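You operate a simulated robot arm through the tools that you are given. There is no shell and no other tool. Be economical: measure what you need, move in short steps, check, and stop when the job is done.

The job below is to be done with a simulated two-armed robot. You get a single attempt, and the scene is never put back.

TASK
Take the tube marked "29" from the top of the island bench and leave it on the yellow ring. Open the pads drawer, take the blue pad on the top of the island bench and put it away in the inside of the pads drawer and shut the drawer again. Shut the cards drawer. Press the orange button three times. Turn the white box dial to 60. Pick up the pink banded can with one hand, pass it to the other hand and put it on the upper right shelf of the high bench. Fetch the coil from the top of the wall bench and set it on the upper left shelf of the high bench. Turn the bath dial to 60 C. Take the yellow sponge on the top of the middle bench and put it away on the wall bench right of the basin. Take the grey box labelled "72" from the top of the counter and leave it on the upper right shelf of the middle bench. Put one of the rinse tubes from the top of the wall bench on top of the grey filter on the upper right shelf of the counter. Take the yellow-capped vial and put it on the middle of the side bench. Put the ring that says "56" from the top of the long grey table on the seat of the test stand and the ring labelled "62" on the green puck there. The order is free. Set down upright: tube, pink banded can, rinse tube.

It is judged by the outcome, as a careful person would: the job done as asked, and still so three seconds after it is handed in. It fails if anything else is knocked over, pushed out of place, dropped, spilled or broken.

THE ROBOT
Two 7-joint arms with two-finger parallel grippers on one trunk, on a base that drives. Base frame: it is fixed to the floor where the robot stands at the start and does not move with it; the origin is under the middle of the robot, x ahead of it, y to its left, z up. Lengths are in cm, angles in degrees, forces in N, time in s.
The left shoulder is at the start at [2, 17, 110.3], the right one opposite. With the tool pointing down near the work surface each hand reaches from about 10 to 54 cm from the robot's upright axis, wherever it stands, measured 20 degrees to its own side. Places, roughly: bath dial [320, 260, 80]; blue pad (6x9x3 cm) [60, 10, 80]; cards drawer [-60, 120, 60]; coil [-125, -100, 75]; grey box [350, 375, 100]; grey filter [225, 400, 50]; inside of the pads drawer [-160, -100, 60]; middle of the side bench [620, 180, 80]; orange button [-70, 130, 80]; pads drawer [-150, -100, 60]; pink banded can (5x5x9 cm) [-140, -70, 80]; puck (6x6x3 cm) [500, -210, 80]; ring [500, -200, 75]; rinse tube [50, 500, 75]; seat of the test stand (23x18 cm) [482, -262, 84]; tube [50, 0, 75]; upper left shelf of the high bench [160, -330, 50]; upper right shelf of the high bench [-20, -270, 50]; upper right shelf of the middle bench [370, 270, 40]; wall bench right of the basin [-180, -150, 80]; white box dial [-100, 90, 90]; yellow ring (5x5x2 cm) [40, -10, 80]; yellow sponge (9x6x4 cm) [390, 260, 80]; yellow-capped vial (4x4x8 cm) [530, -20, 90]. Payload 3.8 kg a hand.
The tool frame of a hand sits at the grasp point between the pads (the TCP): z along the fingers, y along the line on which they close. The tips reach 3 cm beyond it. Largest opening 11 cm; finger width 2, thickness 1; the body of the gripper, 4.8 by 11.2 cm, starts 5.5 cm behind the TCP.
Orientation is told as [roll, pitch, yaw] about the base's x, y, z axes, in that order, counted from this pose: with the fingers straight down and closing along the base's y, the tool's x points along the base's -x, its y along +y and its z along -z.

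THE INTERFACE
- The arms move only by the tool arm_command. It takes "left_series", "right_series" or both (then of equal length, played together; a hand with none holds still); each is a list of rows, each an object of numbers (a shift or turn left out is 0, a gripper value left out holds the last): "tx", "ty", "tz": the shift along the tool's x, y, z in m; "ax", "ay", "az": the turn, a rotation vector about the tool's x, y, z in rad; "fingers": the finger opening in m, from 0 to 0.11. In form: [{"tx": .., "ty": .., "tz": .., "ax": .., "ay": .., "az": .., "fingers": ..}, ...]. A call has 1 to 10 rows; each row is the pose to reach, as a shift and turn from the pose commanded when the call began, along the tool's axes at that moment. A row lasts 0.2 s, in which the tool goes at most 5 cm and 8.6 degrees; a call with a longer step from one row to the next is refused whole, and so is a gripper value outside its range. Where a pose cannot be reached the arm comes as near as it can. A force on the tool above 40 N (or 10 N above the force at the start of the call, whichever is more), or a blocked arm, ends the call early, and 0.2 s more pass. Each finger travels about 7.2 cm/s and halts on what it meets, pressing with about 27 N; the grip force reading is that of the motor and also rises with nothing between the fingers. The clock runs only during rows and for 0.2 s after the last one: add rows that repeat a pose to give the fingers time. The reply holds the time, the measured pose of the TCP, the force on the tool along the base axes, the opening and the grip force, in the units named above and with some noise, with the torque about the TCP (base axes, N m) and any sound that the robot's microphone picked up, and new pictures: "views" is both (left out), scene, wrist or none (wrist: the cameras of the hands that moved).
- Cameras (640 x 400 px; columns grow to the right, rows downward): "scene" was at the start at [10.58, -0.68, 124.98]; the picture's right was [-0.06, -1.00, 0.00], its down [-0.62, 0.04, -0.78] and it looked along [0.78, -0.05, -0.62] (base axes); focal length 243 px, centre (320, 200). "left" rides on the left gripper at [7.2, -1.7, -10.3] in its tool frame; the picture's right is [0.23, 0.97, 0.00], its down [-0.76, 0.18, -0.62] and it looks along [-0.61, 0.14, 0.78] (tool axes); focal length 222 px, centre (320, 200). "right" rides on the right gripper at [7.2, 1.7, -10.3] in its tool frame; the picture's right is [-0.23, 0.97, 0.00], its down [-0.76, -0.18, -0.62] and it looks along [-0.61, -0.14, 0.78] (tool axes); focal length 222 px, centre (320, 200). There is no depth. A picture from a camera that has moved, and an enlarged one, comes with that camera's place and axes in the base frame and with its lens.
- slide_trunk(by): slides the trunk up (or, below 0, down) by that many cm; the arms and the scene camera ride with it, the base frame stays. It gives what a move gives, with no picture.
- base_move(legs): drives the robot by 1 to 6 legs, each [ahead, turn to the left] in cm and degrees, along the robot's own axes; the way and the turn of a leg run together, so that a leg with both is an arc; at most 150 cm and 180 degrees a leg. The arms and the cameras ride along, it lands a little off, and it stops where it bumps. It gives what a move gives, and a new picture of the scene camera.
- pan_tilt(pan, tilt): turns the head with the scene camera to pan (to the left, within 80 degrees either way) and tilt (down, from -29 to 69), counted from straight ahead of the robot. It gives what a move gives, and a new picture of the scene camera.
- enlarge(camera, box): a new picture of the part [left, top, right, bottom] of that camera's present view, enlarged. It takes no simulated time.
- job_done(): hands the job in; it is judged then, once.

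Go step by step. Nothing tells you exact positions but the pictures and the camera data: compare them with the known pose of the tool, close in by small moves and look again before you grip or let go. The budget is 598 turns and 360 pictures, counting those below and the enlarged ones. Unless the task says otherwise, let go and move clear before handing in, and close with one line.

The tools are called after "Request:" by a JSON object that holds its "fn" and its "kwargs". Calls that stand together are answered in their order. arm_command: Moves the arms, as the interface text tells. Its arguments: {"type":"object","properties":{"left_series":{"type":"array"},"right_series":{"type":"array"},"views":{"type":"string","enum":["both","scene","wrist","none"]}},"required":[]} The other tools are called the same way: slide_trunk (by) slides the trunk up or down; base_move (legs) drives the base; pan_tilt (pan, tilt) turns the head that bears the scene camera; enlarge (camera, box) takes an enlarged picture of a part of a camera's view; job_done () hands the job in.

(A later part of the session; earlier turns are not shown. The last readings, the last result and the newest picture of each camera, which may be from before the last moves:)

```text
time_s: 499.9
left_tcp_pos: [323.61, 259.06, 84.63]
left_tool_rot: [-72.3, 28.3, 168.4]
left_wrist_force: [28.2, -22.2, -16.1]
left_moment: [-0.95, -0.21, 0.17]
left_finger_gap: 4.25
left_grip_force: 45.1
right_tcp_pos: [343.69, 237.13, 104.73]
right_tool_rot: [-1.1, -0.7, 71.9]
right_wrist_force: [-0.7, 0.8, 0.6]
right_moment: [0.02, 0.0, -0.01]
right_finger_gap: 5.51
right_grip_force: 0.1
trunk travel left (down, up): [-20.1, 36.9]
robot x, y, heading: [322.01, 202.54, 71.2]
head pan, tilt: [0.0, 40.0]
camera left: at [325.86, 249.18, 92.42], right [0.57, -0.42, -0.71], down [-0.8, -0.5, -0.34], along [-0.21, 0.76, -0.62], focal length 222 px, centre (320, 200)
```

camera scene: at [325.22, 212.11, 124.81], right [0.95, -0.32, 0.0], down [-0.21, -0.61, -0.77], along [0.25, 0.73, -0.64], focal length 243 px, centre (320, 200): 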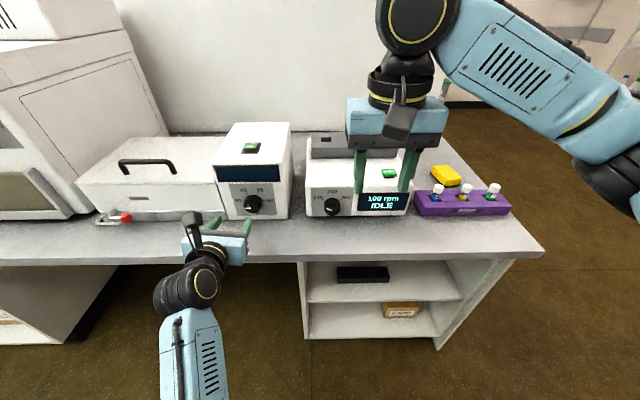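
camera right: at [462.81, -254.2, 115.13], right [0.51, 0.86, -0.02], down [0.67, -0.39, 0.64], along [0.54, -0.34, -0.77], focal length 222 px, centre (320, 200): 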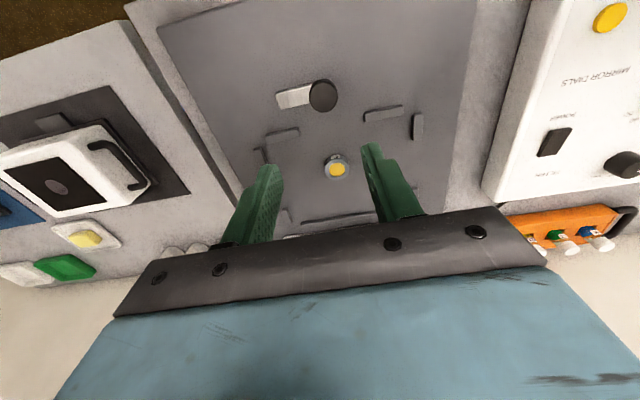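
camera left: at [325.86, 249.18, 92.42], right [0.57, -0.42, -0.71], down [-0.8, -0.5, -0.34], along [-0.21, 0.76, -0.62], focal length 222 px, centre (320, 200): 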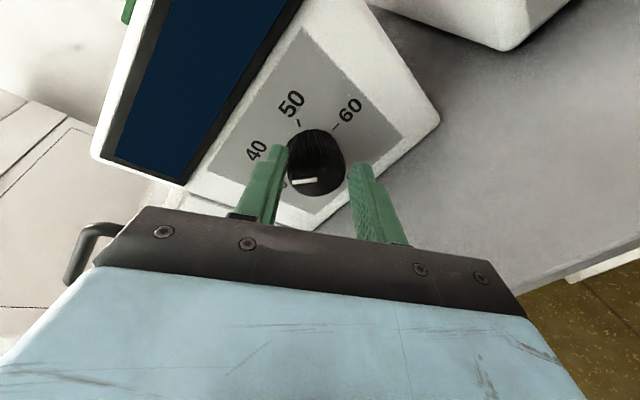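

The pointer has advanced roughly halfway to 40. Continue turning.

Request:
{"fn": "arm_command", "kwargs": {"left_series": [{"az": 0.08}, {"az": 0.16}, {"az": 0.24}, {"az": 0.32}, {"az": 0.4}, {"az": 0.48}, {"az": 0.56}], "views": "wrist"}}

```text
time_s: 501.5
left_tcp_pos: [323.22, 259.22, 84.35]
left_tool_rot: [-74.1, -1.9, 159.6]
left_wrist_force: [-1.9, -14.6, -30.1]
left_moment: [-0.99, 0.25, 1.12]
left_finger_gap: 4.27
left_grip_force: 44.6
right_tcp_pos: [343.31, 237.36, 104.74]
right_tool_rot: [-1.3, -0.6, 72.0]
right_wrist_force: [0.3, -0.5, -0.7]
right_moment: [0.0, -0.01, -0.01]
right_finger_gap: 5.49
right_grip_force: 0.0
trunk travel left (down, up): [-20.1, 36.9]
robot x, y, heading: [322.02, 202.19, 71.2]
head pan, tilt: [0.0, 40.0]
camera left: at [326.94, 247.75, 88.67], right [0.09, -0.32, -0.94], down [-0.94, -0.34, 0.03], along [-0.33, 0.88, -0.33], focal length 222 px, centre (320, 200)
```

left: 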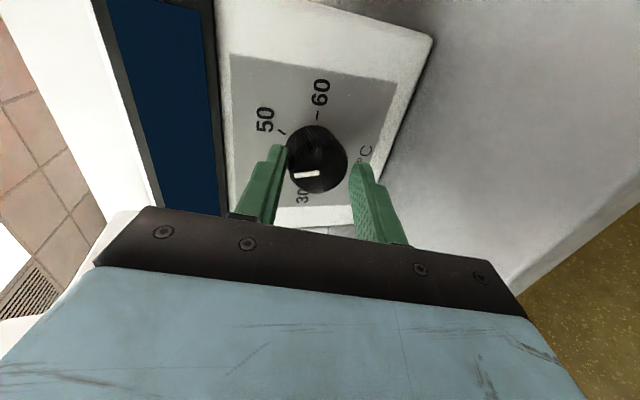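

The pointer is now at about 40. I'll release, back off, roll back, and repeat.

Request:
{"fn": "arm_command", "kwargs": {"left_series": [{"fingers": 0.055}, {"fingers": 0.06}, {"tz": -0.02}, {"tz": -0.04}, {"tz": -0.04}], "views": "none"}}

Request:
{"fn": "arm_command", "kwargs": {"left_series": [{"az": -0.145}, {"az": -0.29}, {"az": -0.435}, {"az": -0.58}, {"az": -0.725}, {"az": -0.87}, {"az": -1.015}, {"az": -1.16}, {"az": -1.305}, {"az": -1.45}], "views": "wrist"}}

```text
time_s: 502.7
left_tcp_pos: [321.63, 256.1, 86.88]
left_tool_rot: [-76.1, -3.5, 159.6]
left_wrist_force: [0.3, -0.9, -0.1]
left_moment: [0.02, 0.03, 0.01]
left_finger_gap: 5.99
left_grip_force: 0.1
right_tcp_pos: [343.36, 237.15, 104.78]
right_tool_rot: [-1.3, -0.7, 71.9]
right_wrist_force: [-0.3, 0.1, -0.2]
right_moment: [0.01, 0.01, -0.02]
right_finger_gap: 5.53
right_grip_force: 0.0
trunk travel left (down, up): [-20.1, 36.9]
robot x, y, heading: [322.12, 202.17, 71.1]
head pan, tilt: [0.0, 40.0]
```

```text
time_s: 504.9
left_tcp_pos: [321.65, 255.9, 86.4]
left_tool_rot: [-35.0, 72.5, -146.0]
left_wrist_force: [-0.9, 0.3, -1.2]
left_moment: [0.0, 0.01, 0.01]
left_finger_gap: 6.0
left_grip_force: 0.1
right_tcp_pos: [343.32, 237.19, 104.75]
right_tool_rot: [-1.2, -0.7, 72.0]
right_wrist_force: [0.4, 0.5, 0.4]
right_moment: [-0.03, 0.01, -0.01]
right_finger_gap: 5.5
right_grip_force: 0.1
trunk travel left (down, up): [-20.1, 36.9]
robot x, y, heading: [322.04, 202.19, 71.1]
head pan, tilt: [0.0, 40.0]
camera left: at [318.58, 248.43, 96.32], right [0.95, -0.32, 0.05], down [-0.23, -0.76, -0.6], along [0.23, 0.56, -0.8], focal length 222 px, centre (320, 200)
```

left: 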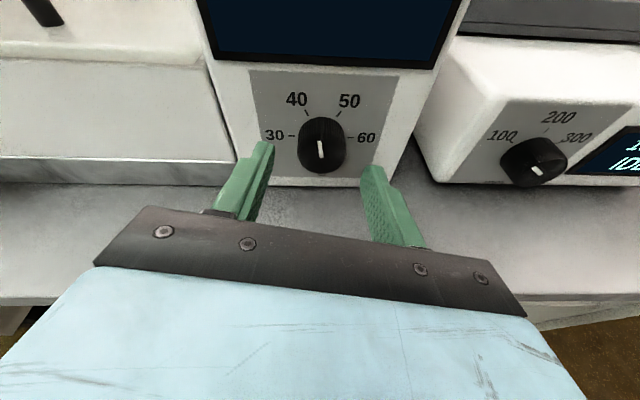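

The pointer now stands at 12 o'clock (45), so a quarter turn remains. Grip again and turn.

Request:
{"fn": "arm_command", "kwargs": {"left_series": [{"az": -0.1, "tx": -0.005, "ty": 0.0025, "tz": 0.01}, {"az": -0.1, "tx": -0.005, "ty": 0.0025, "tz": 0.03}, {"az": -0.1, "tx": -0.005, "ty": 0.0025, "tz": 0.039}, {"az": -0.1, "tx": -0.005, "ty": 0.0025, "tz": 0.041, "fingers": 0.045}, {"az": -0.1, "tx": -0.005, "ty": 0.0025, "tz": 0.041, "fingers": 0.03}, {"az": -0.1, "tx": -0.005, "ty": 0.0025, "tz": 0.041, "fingers": 0.015}, {"az": -0.1, "tx": -0.005, "ty": 0.0025, "tz": 0.041, "fingers": 0.015}], "views": "none"}}

```text
time_s: 506.5
left_tcp_pos: [323.12, 259.25, 84.4]
left_tool_rot: [-13.8, 74.7, -124.1]
left_wrist_force: [-7.8, -6.0, -5.9]
left_moment: [0.64, -0.19, 0.66]
left_finger_gap: 4.14
left_grip_force: 45.3
right_tcp_pos: [343.32, 237.04, 104.74]
right_tool_rot: [-1.4, -0.6, 71.9]
right_wrist_force: [0.3, 0.6, 0.4]
right_moment: [0.0, -0.04, -0.01]
right_finger_gap: 5.5
right_grip_force: 0.0
trunk travel left (down, up): [-20.1, 36.9]
robot x, y, heading: [321.94, 202.1, 71.5]
head pan, tilt: [0.0, 40.0]
```

Request:
{"fn": "arm_command", "kwargs": {"left_series": [{"az": 0.1, "tx": 0.003}, {"az": 0.2, "tx": 0.003}, {"az": 0.3, "tx": 0.003}, {"az": 0.4, "tx": 0.003}, {"az": 0.5, "tx": 0.003}, {"az": 0.6, "tx": 0.003}, {"az": 0.7, "tx": 0.003}, {"az": 0.8, "tx": 0.003}, {"az": 0.9, "tx": 0.003}, {"az": 1.0, "tx": 0.003}], "views": "none"}}

Request:
{"fn": "arm_command", "kwargs": {"left_series": [{"az": 0.08}, {"az": 0.16}, {"az": 0.24}, {"az": 0.32}, {"az": 0.4}, {"az": 0.48}, {"az": 0.56}], "views": "wrist"}}

```text
time_s: 508.7
left_tcp_pos: [323.34, 259.2, 84.57]
left_tool_rot: [-72.6, 27.8, 168.4]
left_wrist_force: [-2.1, -20.0, -20.3]
left_moment: [-0.77, 0.12, 1.16]
left_finger_gap: 4.25
left_grip_force: 45.0
right_tcp_pos: [343.42, 237.1, 104.68]
right_tool_rot: [-1.3, -0.6, 71.9]
right_wrist_force: [-0.2, 0.5, 0.0]
right_moment: [-0.02, 0.01, -0.01]
right_finger_gap: 5.52
right_grip_force: 0.1
trunk travel left (down, up): [-20.1, 36.9]
robot x, y, heading: [322.34, 201.99, 71.2]
head pan, tilt: [0.0, 40.0]
```

```text
time_s: 510.2
left_tcp_pos: [323.43, 259.26, 84.31]
left_tool_rot: [-74.2, 0.4, 160.2]
left_wrist_force: [-0.1, -0.6, -3.1]
left_moment: [0.01, -0.02, 0.0]
left_finger_gap: 4.3
left_grip_force: 44.8
right_tcp_pos: [343.36, 237.17, 104.91]
right_tool_rot: [-1.3, -0.7, 72.0]
right_wrist_force: [-0.1, 0.0, -0.3]
right_moment: [0.05, 0.02, 0.03]
right_finger_gap: 5.47
right_grip_force: 0.0
trunk travel left (down, up): [-20.1, 36.9]
robot x, y, heading: [321.64, 202.04, 71.1]
head pan, tilt: [0.0, 40.0]
stopped in row 7 (left hand): the force on the tool passed its limit at 41 N (the readings are from after the stop); the commanded pose is now the measured one
camera left: at [327.1, 247.86, 88.94], right [0.13, -0.33, -0.94], down [-0.94, -0.35, -0.01], along [-0.33, 0.88, -0.35], focal length 222 px, centre (320, 200)
```

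left: 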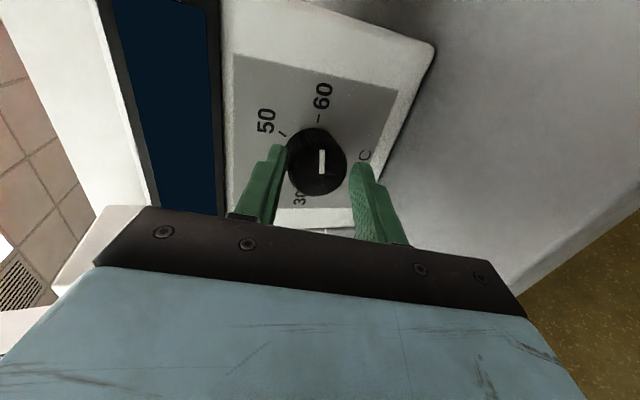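

The pointer aligns with 60. Release, back off and verify.

Request:
{"fn": "arm_command", "kwargs": {"left_series": [{"fingers": 0.055}, {"fingers": 0.06}, {"tz": -0.03}, {"tz": -0.07}, {"tz": -0.11}, {"tz": -0.11}], "views": "none"}}

Request:
{"fn": "enlarge", "kwargs": {"camera": "scene", "box": [205, 165, 305, 225]}}

```text
time_s: 511.6
left_tcp_pos: [319.32, 249.78, 87.76]
left_tool_rot: [-74.9, -1.5, 160.0]
left_wrist_force: [-0.4, -0.1, -0.6]
left_moment: [-0.01, -0.05, 0.02]
left_finger_gap: 5.98
left_grip_force: 0.1
right_tcp_pos: [343.46, 237.22, 104.81]
right_tool_rot: [-1.3, -0.6, 71.8]
right_wrist_force: [0.6, -0.3, 0.7]
right_moment: [-0.02, 0.02, 0.01]
right_finger_gap: 5.49
right_grip_force: 0.1
trunk travel left (down, up): [-20.1, 36.9]
robot x, y, heading: [322.22, 201.69, 70.9]
head pan, tilt: [0.0, 40.0]
```

```text
6.40 times, centred on (255, 195) of scene
camera zoom: at [325.22, 212.12, 124.81], right [0.95, -0.32, 0.0], down [-0.21, -0.61, -0.77], along [0.25, 0.73, -0.64], focal length 1558 px, centre (736, 232)
```

zoom: 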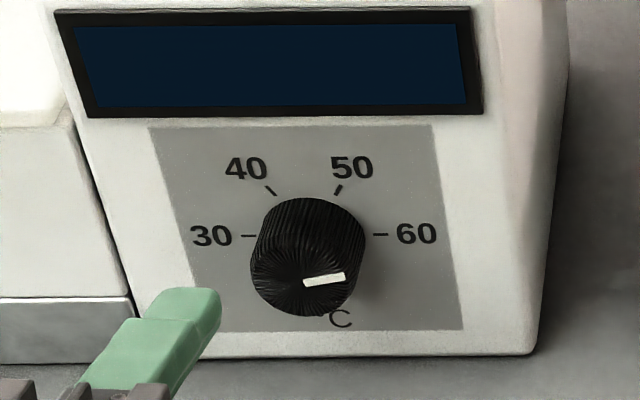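

The pointer is about 9° short of 60. I'll re-grip with a little roll back and give it another nudge.

Request:
{"fn": "arm_command", "kwargs": {"left_series": [{"az": -0.14, "tz": 0.03}, {"az": -0.28, "tz": 0.06}, {"az": -0.4, "tz": 0.09}, {"az": -0.4, "tz": 0.108}, {"az": -0.4, "tz": 0.108, "fingers": 0.045}, {"az": -0.4, "tz": 0.108, "fingers": 0.03}, {"az": -0.4, "tz": 0.108, "fingers": 0.015}, {"az": -0.4, "tz": 0.108, "fingers": 0.015}], "views": "none"}}

Request:
{"fn": "arm_command", "kwargs": {"left_series": [{"az": 0.08}, {"az": 0.16}, {"az": 0.22}], "views": "wrist"}}

```text
time_s: 513.4
left_tcp_pos: [322.72, 258.99, 84.62]
left_tool_rot: [-73.8, 21.6, 166.7]
left_wrist_force: [-13.2, -2.5, 21.2]
left_moment: [0.44, -0.09, 0.28]
left_finger_gap: 3.25
left_grip_force: 18.3
right_tcp_pos: [343.31, 236.99, 104.78]
right_tool_rot: [-1.4, -0.7, 72.0]
right_wrist_force: [0.3, -0.3, 0.3]
right_moment: [0.03, -0.02, -0.02]
right_finger_gap: 5.5
right_grip_force: 0.1
trunk travel left (down, up): [-20.1, 36.9]
robot x, y, heading: [322.13, 202.05, 71.2]
head pan, tilt: [0.0, 40.0]
```

```text
time_s: 514.2
left_tcp_pos: [322.74, 259.09, 84.88]
left_tool_rot: [-74.9, 9.9, 163.4]
left_wrist_force: [-17.7, -1.9, 26.4]
left_moment: [0.69, -0.43, 0.44]
left_finger_gap: 2.96
left_grip_force: 14.8
right_tcp_pos: [343.29, 236.96, 105.0]
right_tool_rot: [-1.3, -0.8, 72.0]
right_wrist_force: [0.1, -0.8, 0.3]
right_moment: [0.01, 0.03, -0.01]
right_finger_gap: 5.48
right_grip_force: 0.0
trunk travel left (down, up): [-20.1, 36.9]
robot x, y, heading: [322.43, 202.25, 71.4]
head pan, tilt: [0.0, 40.0]
camera left: at [326.24, 248.08, 90.52], right [0.3, -0.35, -0.89], down [-0.9, -0.4, -0.14], along [-0.31, 0.84, -0.44], focal length 222 px, centre (320, 200)
```

left: 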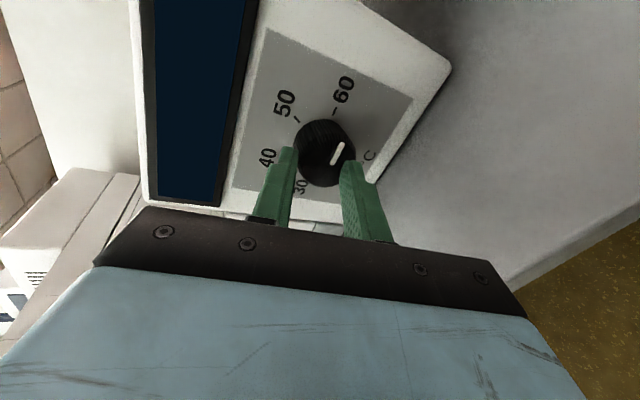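

The grip is 1.5 cm off the axis. Open, shift, re-grip, and turn 14° more.

Request:
{"fn": "arm_command", "kwargs": {"left_series": [{"fingers": 0.05, "az": -0.15}, {"fingers": 0.055, "tx": 0.008, "az": -0.25}, {"tx": 0.014, "az": -0.25}, {"tx": 0.014, "az": -0.25, "fingers": 0.04}, {"tx": 0.014, "az": -0.25, "fingers": 0.02}, {"tx": 0.014, "az": -0.25, "fingers": 0.015}], "views": "none"}}

Request:
{"fn": "arm_command", "kwargs": {"left_series": [{"az": 0.07}, {"az": 0.14}, {"az": 0.21}, {"az": 0.26}], "views": "wrist"}}

```text
time_s: 515.6
left_tcp_pos: [324.31, 258.87, 84.98]
left_tool_rot: [-73.2, 23.4, 167.1]
left_wrist_force: [-0.2, -2.6, -6.4]
left_moment: [-0.14, -0.03, 0.42]
left_finger_gap: 4.14
left_grip_force: 45.0
right_tcp_pos: [343.4, 237.21, 104.76]
right_tool_rot: [-1.2, -0.6, 71.9]
right_wrist_force: [0.4, 0.2, 0.1]
right_moment: [0.02, -0.01, 0.0]
right_finger_gap: 5.53
right_grip_force: 0.1
trunk travel left (down, up): [-20.1, 36.9]
robot x, y, heading: [321.81, 202.36, 71.5]
head pan, tilt: [0.0, 40.0]
```

```text
time_s: 516.6
left_tcp_pos: [325.56, 258.33, 84.78]
left_tool_rot: [-74.1, 10.1, 162.1]
left_wrist_force: [38.0, -6.7, 0.6]
left_moment: [-0.29, -0.59, -0.87]
left_finger_gap: 1.8
left_grip_force: 3.0
right_tcp_pos: [343.76, 237.19, 104.64]
right_tool_rot: [-1.1, -0.6, 72.0]
right_wrist_force: [0.4, 0.3, 0.2]
right_moment: [-0.04, -0.04, 0.02]
right_finger_gap: 5.53
right_grip_force: 0.1
trunk travel left (down, up): [-20.1, 36.9]
robot x, y, heading: [321.84, 202.49, 71.3]
head pan, tilt: [0.0, 40.0]
camera left: at [328.84, 247.43, 90.59], right [0.29, -0.37, -0.88], down [-0.91, -0.39, -0.13], along [-0.29, 0.84, -0.45], focal length 222 px, centre (320, 200)
```

left: 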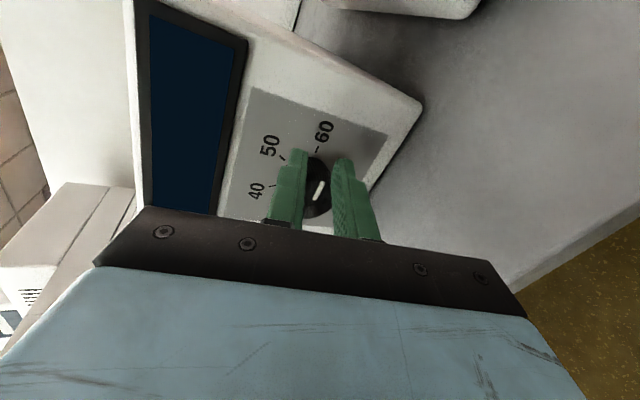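

It slipped. Open, retreat, and check the dial.

Request:
{"fn": "arm_command", "kwargs": {"left_series": [{"fingers": 0.04}, {"fingers": 0.055}, {"tz": -0.03}, {"tz": -0.07}, {"tz": -0.11}, {"tz": -0.11}], "views": "none"}}

Request:
{"fn": "enlarge", "kwargs": {"camera": "scene", "box": [205, 165, 305, 225]}}

```text
time_s: 518.0
left_tcp_pos: [320.63, 249.25, 87.91]
left_tool_rot: [-75.1, 7.6, 162.7]
left_wrist_force: [-0.6, -0.1, -0.6]
left_moment: [-0.01, -0.02, 0.02]
left_finger_gap: 5.52
left_grip_force: 0.1
right_tcp_pos: [343.48, 237.2, 104.78]
right_tool_rot: [-1.3, -0.7, 71.9]
right_wrist_force: [-0.7, -0.1, 0.7]
right_moment: [0.0, -0.02, 0.0]
right_finger_gap: 5.51
right_grip_force: 0.1
trunk travel left (down, up): [-20.1, 36.9]
robot x, y, heading: [322.04, 202.04, 71.3]
head pan, tilt: [0.0, 40.0]
```

```text
6.40 times, centred on (255, 195) of scene
camera zoom: at [325.22, 212.12, 124.81], right [0.95, -0.32, 0.0], down [-0.21, -0.61, -0.77], along [0.25, 0.73, -0.64], focal length 1558 px, centre (736, 232)
```

zoom: 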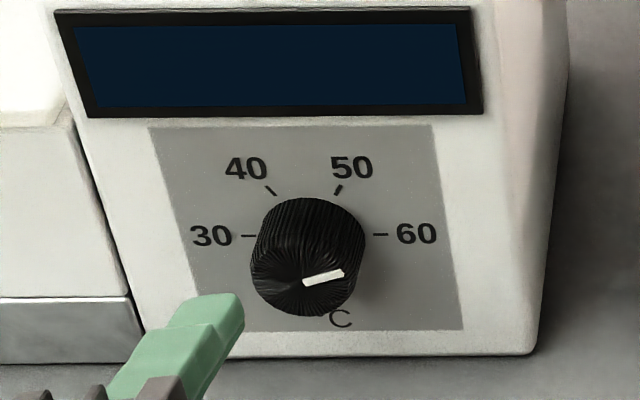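

The pointer is about 15° short. I'll roll back to camera-up where the grip was well centred, and turn the small remainder there.

Request:
{"fn": "arm_command", "kwargs": {"left_series": [{"az": -0.14}, {"az": -0.28}, {"az": -0.42}, {"az": -0.56}, {"az": -0.7}, {"az": -0.84}, {"az": -0.98}, {"az": -1.12}, {"az": -1.26}, {"az": -1.37, "tz": 0.04}], "views": "wrist"}}

```text
time_s: 520.2
left_tcp_pos: [322.03, 252.12, 85.61]
left_tool_rot: [-10.0, 73.0, -120.2]
left_wrist_force: [0.2, -0.2, -0.6]
left_moment: [0.01, -0.02, 0.02]
left_finger_gap: 5.51
left_grip_force: 0.1
right_tcp_pos: [343.37, 237.23, 104.7]
right_tool_rot: [-1.2, -0.6, 71.9]
right_wrist_force: [1.0, 0.2, 0.2]
right_moment: [0.01, 0.01, -0.01]
right_finger_gap: 5.49
right_grip_force: 0.1
trunk travel left (down, up): [-20.1, 36.9]
robot x, y, heading: [322.14, 202.27, 71.0]
head pan, tilt: [0.0, 40.0]
camera left: at [318.3, 245.24, 95.84], right [0.94, -0.29, 0.17], down [-0.15, -0.82, -0.56], along [0.3, 0.5, -0.81], focal length 222 px, centre (320, 200)
```

left: 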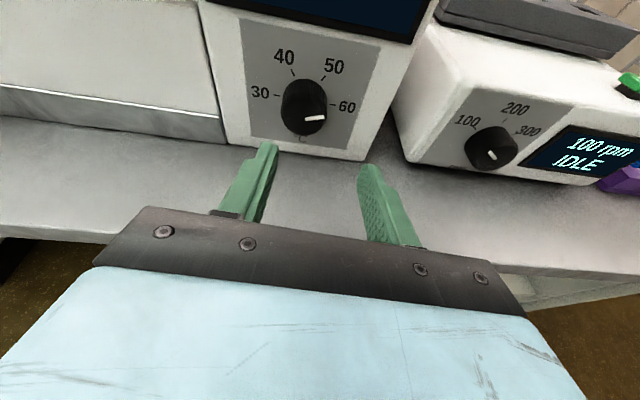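

Request:
{"fn": "arm_command", "kwargs": {"left_series": [{"tx": 0.0134, "ty": -0.016}, {"tx": 0.0134, "ty": -0.016, "tz": 0.03}, {"tx": 0.0134, "ty": -0.016, "tz": 0.055}, {"tx": 0.0134, "ty": -0.016, "tz": 0.0685}, {"tx": 0.0134, "ty": -0.016, "tz": 0.0685, "fingers": 0.045}, {"tx": 0.0134, "ty": -0.016, "tz": 0.0685, "fingers": 0.03}, {"tx": 0.0134, "ty": -0.016, "tz": 0.0685, "fingers": 0.015}, {"tx": 0.0134, "ty": -0.016, "tz": 0.0685, "fingers": 0.015}], "views": "none"}}

```text
time_s: 522.0
left_tcp_pos: [323.09, 259.27, 85.86]
left_tool_rot: [-6.7, 74.0, -116.7]
left_wrist_force: [4.7, -13.6, -7.8]
left_moment: [-0.49, -0.06, -0.28]
left_finger_gap: 3.94
left_grip_force: 45.0
right_tcp_pos: [343.42, 237.08, 104.71]
right_tool_rot: [-1.3, -0.7, 71.9]
right_wrist_force: [-0.1, 0.5, -0.8]
right_moment: [0.0, 0.0, -0.03]
right_finger_gap: 5.49
right_grip_force: 0.2
trunk travel left (down, up): [-20.1, 36.9]
robot x, y, heading: [321.72, 202.38, 71.5]
head pan, tilt: [0.0, 40.0]
```

Request:
{"fn": "arm_command", "kwargs": {"left_series": [{"az": 0.08, "tx": -0.003}, {"az": 0.16, "tx": -0.005}, {"az": 0.24, "tx": -0.006}, {"az": 0.32, "tx": -0.006}], "views": "none"}}

Request:
{"fn": "arm_command", "kwargs": {"left_series": [{"fingers": 0.055}, {"fingers": 0.06}, {"tz": -0.03}, {"tz": -0.07}, {"tz": -0.11}, {"tz": -0.11}], "views": "none"}}

Request:
{"fn": "enlarge", "kwargs": {"camera": "scene", "box": [205, 165, 305, 225]}}

```text
time_s: 522.8
left_tcp_pos: [323.36, 259.36, 87.3]
left_tool_rot: [-46.8, 70.7, -158.6]
left_wrist_force: [3.2, -2.6, 24.1]
left_moment: [0.45, -0.22, -0.43]
left_finger_gap: 0.0
left_grip_force: 16.8
right_tcp_pos: [343.34, 236.91, 104.79]
right_tool_rot: [-1.3, -0.7, 71.8]
right_wrist_force: [-0.8, -0.9, -0.2]
right_moment: [-0.03, -0.06, 0.02]
right_finger_gap: 5.49
right_grip_force: 0.0
trunk travel left (down, up): [-20.1, 36.9]
robot x, y, heading: [321.86, 201.93, 71.2]
head pan, tilt: [0.0, 40.0]
stopped in row 3 (left hand): the force on the tool passed its limit at 43 N (the readings are from after the stop); the commanded pose is now the measured one
```

```text
time_s: 524.2
left_tcp_pos: [319.41, 249.86, 89.61]
left_tool_rot: [-49.2, 69.1, -160.9]
left_wrist_force: [0.4, 0.0, 0.4]
left_moment: [0.03, 0.0, 0.01]
left_finger_gap: 5.98
left_grip_force: 0.0
right_tcp_pos: [343.47, 237.27, 104.8]
right_tool_rot: [-1.3, -0.6, 71.8]
right_wrist_force: [0.3, -0.3, 1.3]
right_moment: [0.04, 0.0, -0.02]
right_finger_gap: 5.49
right_grip_force: 0.0
trunk travel left (down, up): [-20.1, 36.9]
robot x, y, heading: [322.08, 202.2, 71.4]
head pan, tilt: [0.0, 40.0]
```

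```text
6.40 times, centred on (255, 195) of scene
camera zoom: at [325.27, 212.12, 124.81], right [0.95, -0.32, 0.0], down [-0.21, -0.61, -0.77], along [0.25, 0.72, -0.64], focal length 1558 px, centre (736, 232)
```

zoom: 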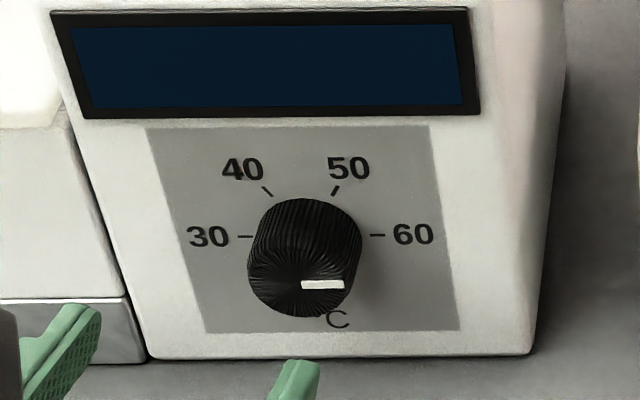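

The pointer is now exactly at 60. I'll back off and return the left hand to the tool-down pose.

Request:
{"fn": "base_move", "kwargs": {"legs": [[-12, 0]]}}

Request:
{"fn": "arm_command", "kwargs": {"left_series": [{"az": 0.14, "tx": 0.02}, {"az": 0.28, "tx": 0.04}, {"az": 0.42, "tx": 0.06}, {"az": 0.56, "tx": 0.08}, {"az": 0.7, "tx": 0.1}, {"az": 0.84, "tx": 0.1}, {"az": 0.98, "tx": 0.1}, {"az": 1.1, "tx": 0.1}, {"az": 1.2, "tx": 0.1}, {"az": 1.25, "tx": 0.1}], "views": "none"}}

Request:
{"fn": "arm_command", "kwargs": {"left_series": [{"ax": -0.0806, "ay": 0.0806, "az": 0.0806}, {"ax": -0.1612, "ay": 0.1612, "az": 0.1612, "tz": -0.01}, {"ax": -0.2418, "ay": 0.2418, "az": 0.2418, "tz": -0.02}, {"ax": -0.3224, "ay": 0.3224, "az": 0.3224, "tz": -0.04}, {"ax": -0.403, "ay": 0.403, "az": 0.403, "tz": -0.06}, {"ax": -0.4836, "ay": 0.4836, "az": 0.4836, "tz": -0.08}, {"ax": -0.5642, "ay": 0.5642, "az": 0.5642, "tz": -0.1}, {"ax": -0.6448, "ay": 0.6448, "az": 0.6448, "tz": -0.1}, {"ax": -0.7254, "ay": 0.7254, "az": 0.7254, "tz": -0.1}, {"ax": -0.806, "ay": 0.806, "az": 0.806, "tz": -0.1}], "views": "none"}}

Request:
{"fn": "arm_command", "kwargs": {"left_series": [{"ax": -0.0806, "ay": 0.0806, "az": 0.0806}, {"ax": -0.1612, "ay": 0.1612, "az": 0.1612}, {"ax": -0.2418, "ay": 0.2418, "az": 0.2418}, {"ax": -0.3224, "ay": 0.3224, "az": 0.3224}, {"ax": -0.403, "ay": 0.403, "az": 0.403}], "views": "none"}}

```text
time_s: 525.4
left_tcp_pos: [315.58, 238.2, 89.53]
left_tool_rot: [-48.7, 68.9, -160.5]
left_wrist_force: [-0.5, -1.1, -0.7]
left_moment: [0.01, 0.01, 0.0]
left_finger_gap: 5.99
left_grip_force: 0.1
right_tcp_pos: [339.4, 225.64, 104.79]
right_tool_rot: [-1.3, -0.7, 71.9]
right_wrist_force: [0.5, -0.3, 0.1]
right_moment: [0.01, -0.02, 0.0]
right_finger_gap: 5.5
right_grip_force: 0.0
trunk travel left (down, up): [-20.1, 36.9]
robot x, y, heading: [318.01, 190.52, 71.5]
head pan, tilt: [0.0, 40.0]
camera scene: at [321.31, 200.51, 124.82], right [0.95, -0.32, 0.0], down [-0.21, -0.61, -0.77], along [0.25, 0.73, -0.64], focal length 243 px, centre (320, 200)
```

scene: 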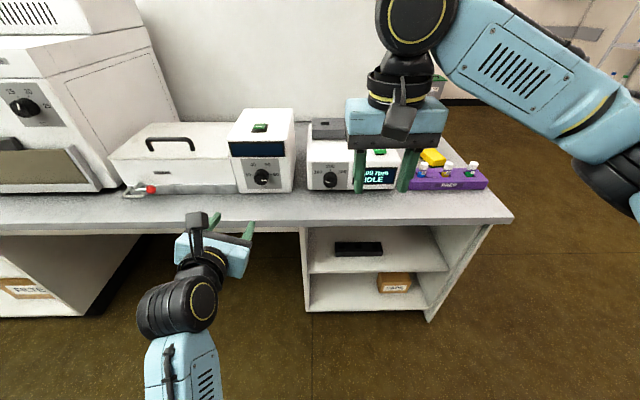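

```text
time_s: 527.6
left_tcp_pos: [318.73, 239.59, 98.81]
left_tool_rot: [-76.3, 1.5, 160.8]
left_wrist_force: [-0.3, 0.5, 0.0]
left_moment: [0.03, 0.0, 0.01]
left_finger_gap: 5.97
left_grip_force: 0.1
right_tcp_pos: [339.41, 225.71, 104.69]
right_tool_rot: [-1.3, -0.7, 72.0]
right_wrist_force: [-0.7, 0.6, 0.2]
right_moment: [0.02, -0.02, 0.02]
right_finger_gap: 5.5
right_grip_force: 0.1
trunk travel left (down, up): [-20.1, 36.9]
robot x, y, heading: [317.86, 190.89, 71.2]
head pan, tilt: [0.0, 40.0]
```

```text
time_s: 529.8
left_tcp_pos: [315.55, 230.46, 101.17]
left_tool_rot: [-23.4, -3.8, 97.6]
left_wrist_force: [0.0, -0.5, -0.1]
left_moment: [0.0, 0.01, 0.0]
left_finger_gap: 5.98
left_grip_force: 0.1
left hand out of reach, approached as far as the arm can: row 5
right_tcp_pos: [339.54, 225.68, 104.65]
right_tool_rot: [-1.2, -0.5, 72.0]
right_wrist_force: [0.5, 0.4, 0.3]
right_moment: [0.0, 0.01, 0.02]
right_finger_gap: 5.51
right_grip_force: 0.0
trunk travel left (down, up): [-20.1, 36.9]
robot x, y, heading: [318.3, 190.46, 71.3]
head pan, tilt: [0.0, 40.0]
```

```text
time_s: 531.0
left_tcp_pos: [315.68, 230.45, 101.11]
left_tool_rot: [-2.4, 13.7, 70.1]
left_wrist_force: [0.5, 0.3, 0.5]
left_moment: [0.01, -0.01, -0.01]
left_finger_gap: 6.02
left_grip_force: 0.1
right_tcp_pos: [339.38, 225.65, 104.81]
right_tool_rot: [-1.3, -0.6, 72.0]
right_wrist_force: [-0.8, 0.7, 0.1]
right_moment: [0.0, 0.01, 0.0]
right_finger_gap: 5.47
right_grip_force: 0.0
trunk travel left (down, up): [-20.1, 36.9]
robot x, y, heading: [317.69, 190.87, 70.9]
head pan, tilt: [0.0, 40.0]
```

Request:
{"fn": "arm_command", "kwargs": {"left_series": [{"ax": -0.02, "ay": -0.12, "ty": 0.04}, {"ax": -0.042, "ay": -0.239, "az": -0.016, "ty": 0.08, "tz": -0.02}, {"ax": -0.042, "ay": -0.239, "az": -0.016, "ty": 0.08, "tz": -0.04}], "views": "none"}}

Request:
{"fn": "base_move", "kwargs": {"legs": [[0, 91], [100, 0]]}}

Request:
{"fn": "pan_tilt", "kwargs": {"pan": -30, "tilt": 20}}

```text
time_s: 531.8
left_tcp_pos: [308.27, 234.27, 104.7]
left_tool_rot: [0.3, 0.0, 71.3]
left_wrist_force: [0.9, -0.9, -0.4]
left_moment: [0.0, 0.0, -0.01]
left_finger_gap: 6.0
left_grip_force: 0.1
right_tcp_pos: [339.48, 225.7, 104.73]
right_tool_rot: [-1.3, -0.6, 71.9]
right_wrist_force: [0.1, -0.6, 0.3]
right_moment: [0.03, 0.0, -0.01]
right_finger_gap: 5.49
right_grip_force: 0.0
trunk travel left (down, up): [-20.1, 36.9]
robot x, y, heading: [318.4, 190.65, 71.4]
head pan, tilt: [0.0, 40.0]
```

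```text
time_s: 540.9
left_tcp_pos: [179.35, 211.83, 104.73]
left_tool_rot: [0.3, -0.1, 161.9]
left_wrist_force: [0.7, -0.4, 0.7]
left_moment: [0.01, 0.01, 0.03]
left_finger_gap: 6.01
left_grip_force: 0.0
right_tcp_pos: [187.46, 243.17, 104.64]
right_tool_rot: [-1.3, -0.6, 162.6]
right_wrist_force: [0.5, 0.5, 0.7]
right_moment: [0.0, -0.01, 0.0]
right_finger_gap: 5.49
right_grip_force: 0.1
trunk travel left (down, up): [-20.1, 36.9]
robot x, y, heading: [222.4, 222.16, 161.8]
head pan, tilt: [0.0, 40.0]
camera scene: at [212.4, 225.27, 124.81], right [0.31, 0.95, 0.0], down [0.61, -0.2, -0.77], along [-0.73, 0.24, -0.64], focal length 243 px, centre (320, 200)
```

scene: 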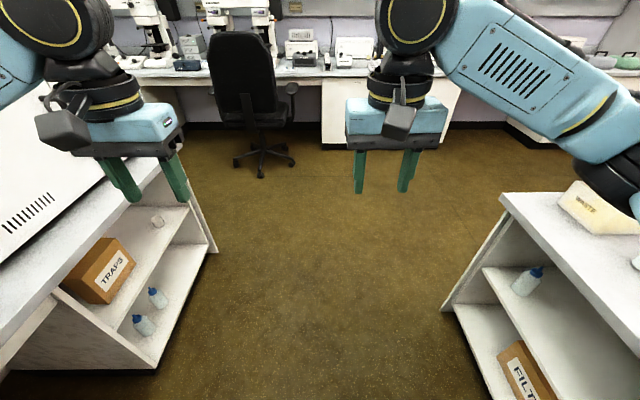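

```text
time_s: 541.8
left_tcp_pos: [179.35, 211.88, 104.65]
left_tool_rot: [0.4, 0.0, 162.1]
left_wrist_force: [0.2, 0.0, -0.7]
left_moment: [-0.01, -0.01, 0.01]
left_finger_gap: 5.98
left_grip_force: 0.1
right_tcp_pos: [187.42, 243.27, 104.72]
right_tool_rot: [-1.3, -0.6, 162.5]
right_wrist_force: [0.6, 1.0, 0.1]
right_moment: [-0.03, -0.03, 0.05]
right_finger_gap: 5.52
right_grip_force: 0.0
trunk travel left (down, up): [-20.1, 36.9]
robot x, y, heading: [222.79, 222.24, 161.8]
head pan, tilt: [-30.0, 20.0]
camera scene: at [214.29, 229.55, 127.95], right [0.74, 0.67, 0.0], down [0.23, -0.26, -0.94], along [-0.63, 0.7, -0.34], focal length 243 px, centre (320, 200)
```

scene: 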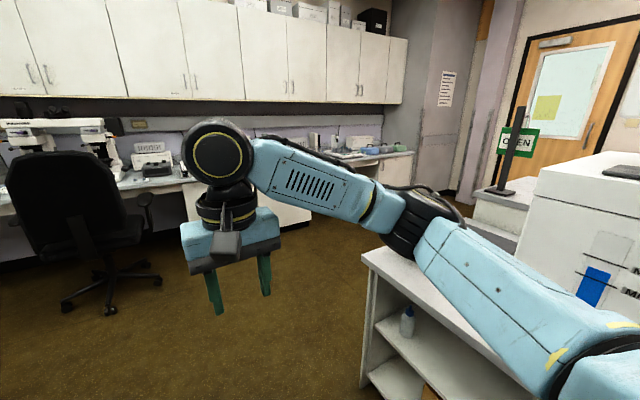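

I'm in the aisle; the middle bench's west end is ahead on the right. I'll go on west, then north towards the rinse tubes.

Request:
{"fn": "base_move", "kwargs": {"legs": [[138, 0], [0, -90], [140, 0]]}}

Request:
{"fn": "pan_tilt", "kwargs": {"pan": 35, "tilt": 25}}

```text
time_s: 559.0
left_tcp_pos: [129.86, 441.64, 104.75]
left_tool_rot: [0.3, 0.0, 71.2]
left_wrist_force: [-0.7, 1.0, 0.5]
left_moment: [0.0, 0.01, 0.01]
left_finger_gap: 5.98
left_grip_force: 0.1
right_tcp_pos: [161.15, 433.06, 104.76]
right_tool_rot: [-1.4, -0.6, 71.8]
right_wrist_force: [-0.7, -1.0, -0.1]
right_moment: [0.0, 0.02, 0.01]
right_finger_gap: 5.49
right_grip_force: 0.0
trunk travel left (down, up): [-20.1, 36.9]
robot x, y, heading: [139.08, 397.98, 71.0]
head pan, tilt: [-30.0, 20.0]
camera scene: at [147.14, 406.13, 127.95], right [0.66, -0.75, 0.0], down [-0.26, -0.23, -0.94], along [0.71, 0.62, -0.34], focal length 243 px, centre (320, 200)
```

scene: 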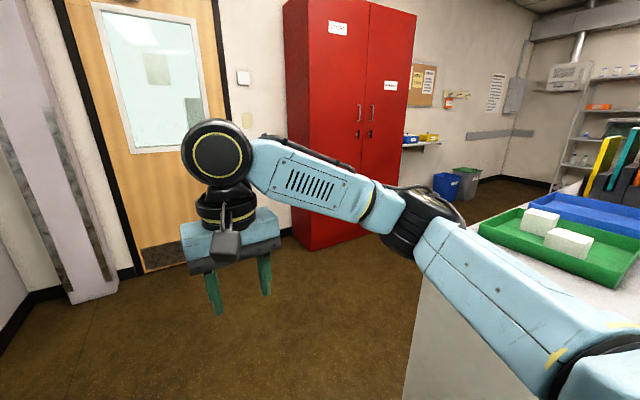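

```text
time_s: 560.4
left_tcp_pos: [129.84, 441.47, 104.77]
left_tool_rot: [0.3, -0.1, 71.2]
left_wrist_force: [-0.9, 0.1, -0.3]
left_moment: [0.03, -0.01, 0.0]
left_finger_gap: 5.99
left_grip_force: 0.1
right_tcp_pos: [161.02, 433.15, 104.81]
right_tool_rot: [-1.3, -0.6, 71.8]
right_wrist_force: [0.5, 0.7, -0.1]
right_moment: [0.0, 0.0, 0.0]
right_finger_gap: 5.52
right_grip_force: 0.0
trunk travel left (down, up): [-20.1, 36.9]
robot x, y, heading: [139.3, 398.23, 71.3]
head pan, tilt: [35.0, 25.0]
camera scene: at [137.57, 408.85, 127.14], right [0.96, 0.28, 0.0], down [0.12, -0.41, -0.91], along [-0.25, 0.87, -0.42], focal length 243 px, centre (320, 200)
```

scene: 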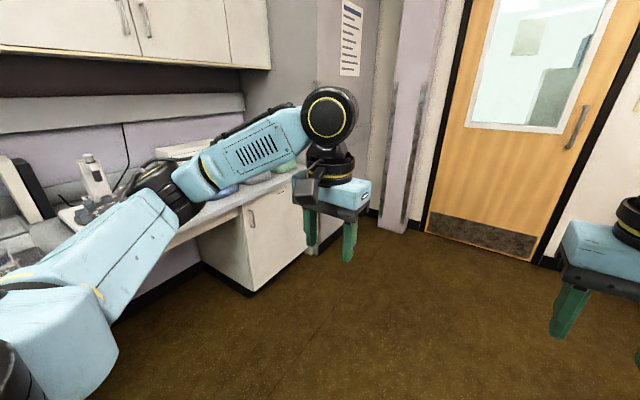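

Request:
{"fn": "base_move", "kwargs": {"legs": [[58, 0], [0, 91]]}}

Request:
{"fn": "pan_tilt", "kwargs": {"pan": 0, "tilt": 30}}

```text
time_s: 567.5
left_tcp_pos: [114.84, 443.43, 104.65]
left_tool_rot: [0.2, 0.0, 160.8]
left_wrist_force: [0.0, -0.3, 0.5]
left_moment: [-0.01, 0.0, 0.02]
left_finger_gap: 6.0
left_grip_force: 0.0
right_tcp_pos: [123.63, 474.45, 104.7]
right_tool_rot: [-1.4, -0.7, 161.5]
right_wrist_force: [-0.1, 0.4, -0.2]
right_moment: [0.02, -0.02, -0.01]
right_finger_gap: 5.5
right_grip_force: 0.1
trunk travel left (down, up): [-20.1, 36.9]
robot x, y, heading: [158.23, 452.57, 160.6]
head pan, tilt: [35.0, 25.0]
camera scene: at [147.38, 450.9, 127.14], right [-0.27, 0.96, 0.0], down [0.41, 0.12, -0.91], along [-0.87, -0.25, -0.42], focal length 243 px, centre (320, 200)
```

scene: 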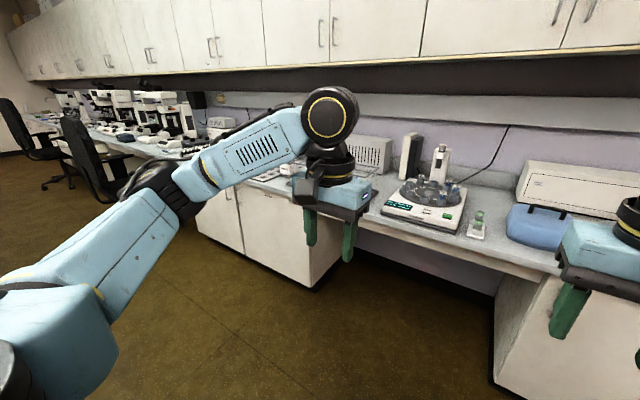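

```text
time_s: 568.5
left_tcp_pos: [114.84, 443.44, 104.74]
left_tool_rot: [0.4, 0.0, 160.9]
left_wrist_force: [-0.1, 0.1, -0.2]
left_moment: [-0.01, 0.02, 0.0]
left_finger_gap: 5.99
left_grip_force: 0.1
right_tcp_pos: [123.56, 474.65, 104.72]
right_tool_rot: [-1.3, -0.6, 161.5]
right_wrist_force: [0.3, -0.1, 0.6]
right_moment: [0.01, -0.01, 0.0]
right_finger_gap: 5.49
right_grip_force: 0.0
trunk travel left (down, up): [-20.1, 36.9]
robot x, y, heading: [158.33, 453.17, 160.8]
head pan, tilt: [0.0, 30.0]
camera scene: at [147.7, 456.39, 126.35], right [0.33, 0.94, 0.0], down [0.47, -0.16, -0.87], along [-0.82, 0.28, -0.5], focal length 243 px, centre (320, 200)
```

scene: 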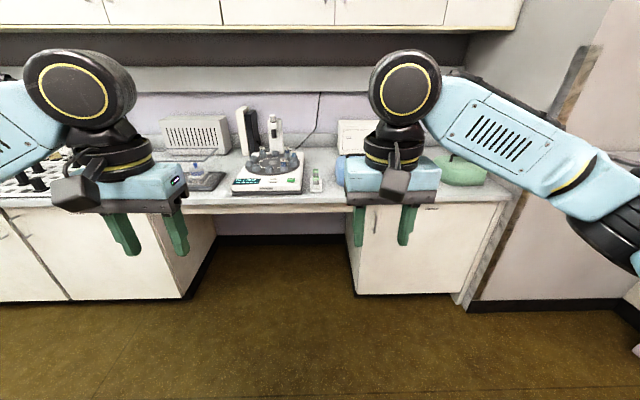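

Request:
{"fn": "enlarge", "kwargs": {"camera": "scene", "box": [150, 100, 400, 220]}}

```text
2.56 times, centred on (275, 160) of scene
camera zoom: at [147.7, 456.39, 126.35], right [0.33, 0.94, 0.0], down [0.47, -0.16, -0.87], along [-0.82, 0.28, -0.5], focal length 623 px, centre (435, 302)
```

zoom: 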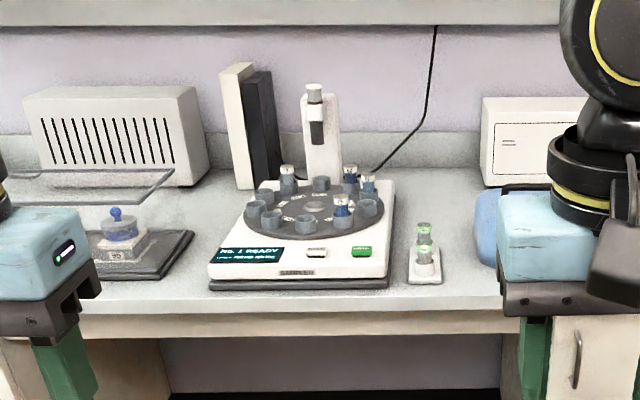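

Request:
{"fn": "base_move", "kwargs": {"legs": [[57, 0]]}}

Request:
{"fn": "enlarge", "kwargs": {"camera": "scene", "box": [190, 150, 380, 310]}}

```text
time_s: 571.8
left_tcp_pos: [61.23, 462.47, 104.81]
left_tool_rot: [0.3, 0.0, 160.7]
left_wrist_force: [0.5, 0.0, -0.5]
left_moment: [0.0, -0.04, 0.05]
left_finger_gap: 5.98
left_grip_force: 0.1
right_tcp_pos: [69.95, 493.62, 104.76]
right_tool_rot: [-1.4, -0.6, 161.3]
right_wrist_force: [-0.5, -0.5, 0.3]
right_moment: [0.03, -0.02, -0.02]
right_finger_gap: 5.48
right_grip_force: 0.1
trunk travel left (down, up): [-20.1, 36.9]
robot x, y, heading: [104.8, 471.99, 160.7]
head pan, tilt: [0.0, 30.0]
camera scene: at [94.06, 475.3, 126.34], right [0.33, 0.94, 0.0], down [0.47, -0.17, -0.87], along [-0.82, 0.29, -0.5], focal length 243 px, centre (320, 200)
```

scene: 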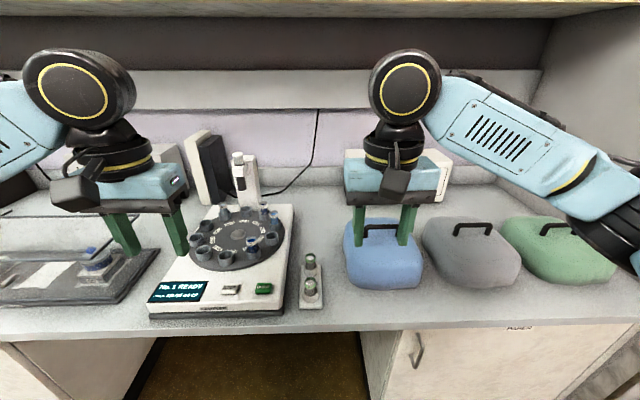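

```text
2.50 times, centred on (285, 230) of scene
camera zoom: at [94.06, 475.3, 126.34], right [0.33, 0.94, 0.0], down [0.47, -0.17, -0.87], along [-0.82, 0.29, -0.5], focal length 609 px, centre (408, 125)
```

zoom: 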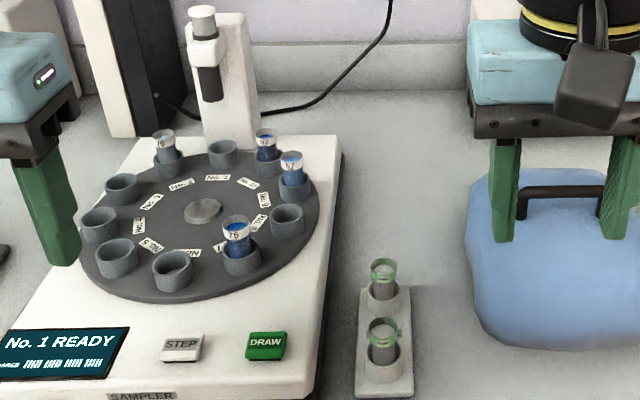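

Request:
{"fn": "enlarge", "kwargs": {"camera": "scene", "box": [285, 240, 345, 320]}}

```text
5.00 times, centred on (315, 280) of scene
camera zoom: at [94.06, 475.3, 126.34], right [0.33, 0.94, 0.0], down [0.47, -0.17, -0.87], along [-0.82, 0.29, -0.5], focal length 1217 px, centre (345, -200)
```

zoom: 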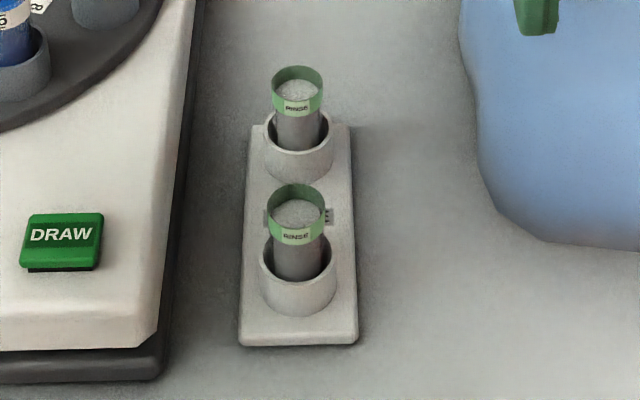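

The two green-banded tubes are labelled RINSE. I'll use the right hand in a level, camera-up pose (as for the can), since the tube must go into a shelf. First back off and reshape the hand.

Request:
{"fn": "base_move", "kwargs": {"legs": [[-25, 0]]}}

Request:
{"fn": "arm_command", "kwargs": {"right_series": [{"ax": -0.0806, "ay": -0.0806, "az": 0.0806, "tx": -0.01}, {"ax": -0.1612, "ay": -0.1612, "az": 0.1612, "tx": -0.02}, {"ax": -0.2418, "ay": -0.2418, "az": 0.2418, "tx": -0.03}, {"ax": -0.3224, "ay": -0.3224, "az": 0.3224, "tx": -0.045}, {"ax": -0.403, "ay": -0.403, "az": 0.403, "tx": -0.06}, {"ax": -0.4836, "ay": -0.4836, "az": 0.4836, "tx": -0.075}, {"ax": -0.5642, "ay": -0.5642, "az": 0.5642, "tx": -0.09}, {"ax": -0.6448, "ay": -0.6448, "az": 0.6448, "tx": -0.105}, {"ax": -0.7254, "ay": -0.7254, "az": 0.7254, "tx": -0.12}, {"ax": -0.806, "ay": -0.806, "az": 0.806, "tx": -0.13}], "views": "none"}}

Request:
{"fn": "arm_command", "kwargs": {"right_series": [{"ax": -0.0806, "ay": -0.0806, "az": 0.0806}, {"ax": -0.1612, "ay": -0.1612, "az": 0.1612}, {"ax": -0.2418, "ay": -0.2418, "az": 0.2418}, {"ax": -0.3224, "ay": -0.3224, "az": 0.3224}, {"ax": -0.403, "ay": -0.403, "az": 0.403}, {"ax": -0.403, "ay": -0.403, "az": 0.403}], "views": "none"}}

Request:
{"fn": "arm_command", "kwargs": {"right_series": [{"az": 0.145, "ty": -0.01}, {"az": 0.29, "ty": -0.02}, {"az": 0.435, "ty": -0.04}, {"az": 0.58, "ty": -0.06}, {"az": 0.725, "ty": -0.08}, {"az": 0.87, "ty": -0.1}, {"az": 1.015, "ty": -0.1}, {"az": 1.16, "ty": -0.1}, {"az": 1.305, "ty": -0.1}, {"az": 1.45, "ty": -0.1}], "views": "none"}}

```text
time_s: 573.6
left_tcp_pos: [85.0, 453.91, 104.7]
left_tool_rot: [0.3, 0.0, 160.7]
left_wrist_force: [1.3, 0.3, 0.9]
left_moment: [0.01, 0.03, -0.03]
left_finger_gap: 5.97
left_grip_force: 0.0
right_tcp_pos: [93.65, 485.24, 104.81]
right_tool_rot: [-1.3, -0.6, 161.3]
right_wrist_force: [0.9, 0.1, 0.2]
right_moment: [-0.04, 0.0, -0.02]
right_finger_gap: 5.5
right_grip_force: 0.0
trunk travel left (down, up): [-20.1, 36.9]
robot x, y, heading: [128.29, 463.2, 160.8]
head pan, tilt: [0.0, 30.0]
camera scene: at [117.82, 466.89, 126.35], right [0.33, 0.94, 0.0], down [0.47, -0.17, -0.87], along [-0.82, 0.29, -0.5], focal length 243 px, centre (320, 200)
```

scene: 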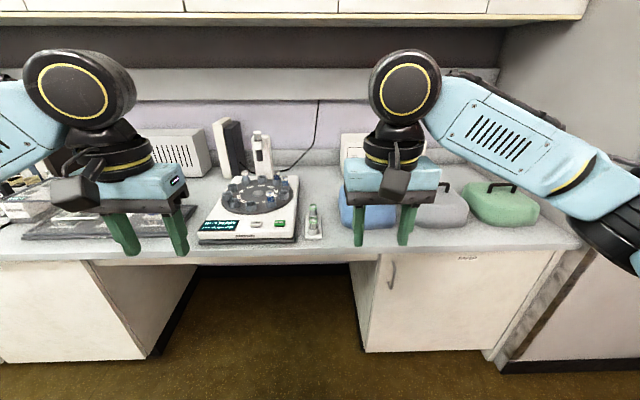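

```text
time_s: 575.8
left_tcp_pos: [84.86, 453.96, 104.64]
left_tool_rot: [0.3, 0.0, 160.7]
left_wrist_force: [-0.3, 0.0, 0.2]
left_moment: [-0.01, 0.01, -0.02]
left_finger_gap: 6.0
left_grip_force: 0.0
right_tcp_pos: [81.44, 489.35, 104.98]
right_tool_rot: [62.1, -18.5, 99.2]
right_wrist_force: [-0.4, -0.2, -0.1]
right_moment: [0.01, -0.01, 0.01]
right_finger_gap: 5.48
right_grip_force: 0.0
trunk travel left (down, up): [-20.1, 36.9]
robot x, y, heading: [128.32, 463.32, 160.4]
head pan, tilt: [0.0, 30.0]
```

```text
time_s: 577.2
left_tcp_pos: [84.85, 453.97, 104.69]
left_tool_rot: [0.2, 0.1, 160.7]
left_wrist_force: [0.5, 0.3, 0.4]
left_moment: [-0.03, 0.0, 0.01]
left_finger_gap: 5.97
left_grip_force: 0.3
right_tcp_pos: [81.35, 489.32, 104.88]
right_tool_rot: [90.6, -1.2, 71.2]
right_wrist_force: [-0.5, 0.0, 0.4]
right_moment: [-0.01, 0.03, 0.03]
right_finger_gap: 5.52
right_grip_force: 0.1
trunk travel left (down, up): [-20.1, 36.9]
robot x, y, heading: [128.21, 463.47, 160.7]
head pan, tilt: [0.0, 30.0]
```

```text
time_s: 579.4
left_tcp_pos: [84.82, 454.08, 104.71]
left_tool_rot: [0.3, 0.1, 160.7]
left_wrist_force: [0.3, 0.0, -0.5]
left_moment: [-0.02, -0.01, 0.0]
left_finger_gap: 5.99
left_grip_force: 0.0
right_tcp_pos: [81.34, 489.86, 94.52]
right_tool_rot: [93.6, 80.7, 74.8]
right_wrist_force: [0.4, 0.2, -0.4]
right_moment: [0.02, -0.01, 0.02]
right_finger_gap: 5.49
right_grip_force: 0.1
trunk travel left (down, up): [-20.1, 36.9]
robot x, y, heading: [128.73, 463.23, 160.6]
head pan, tilt: [0.0, 30.0]
```

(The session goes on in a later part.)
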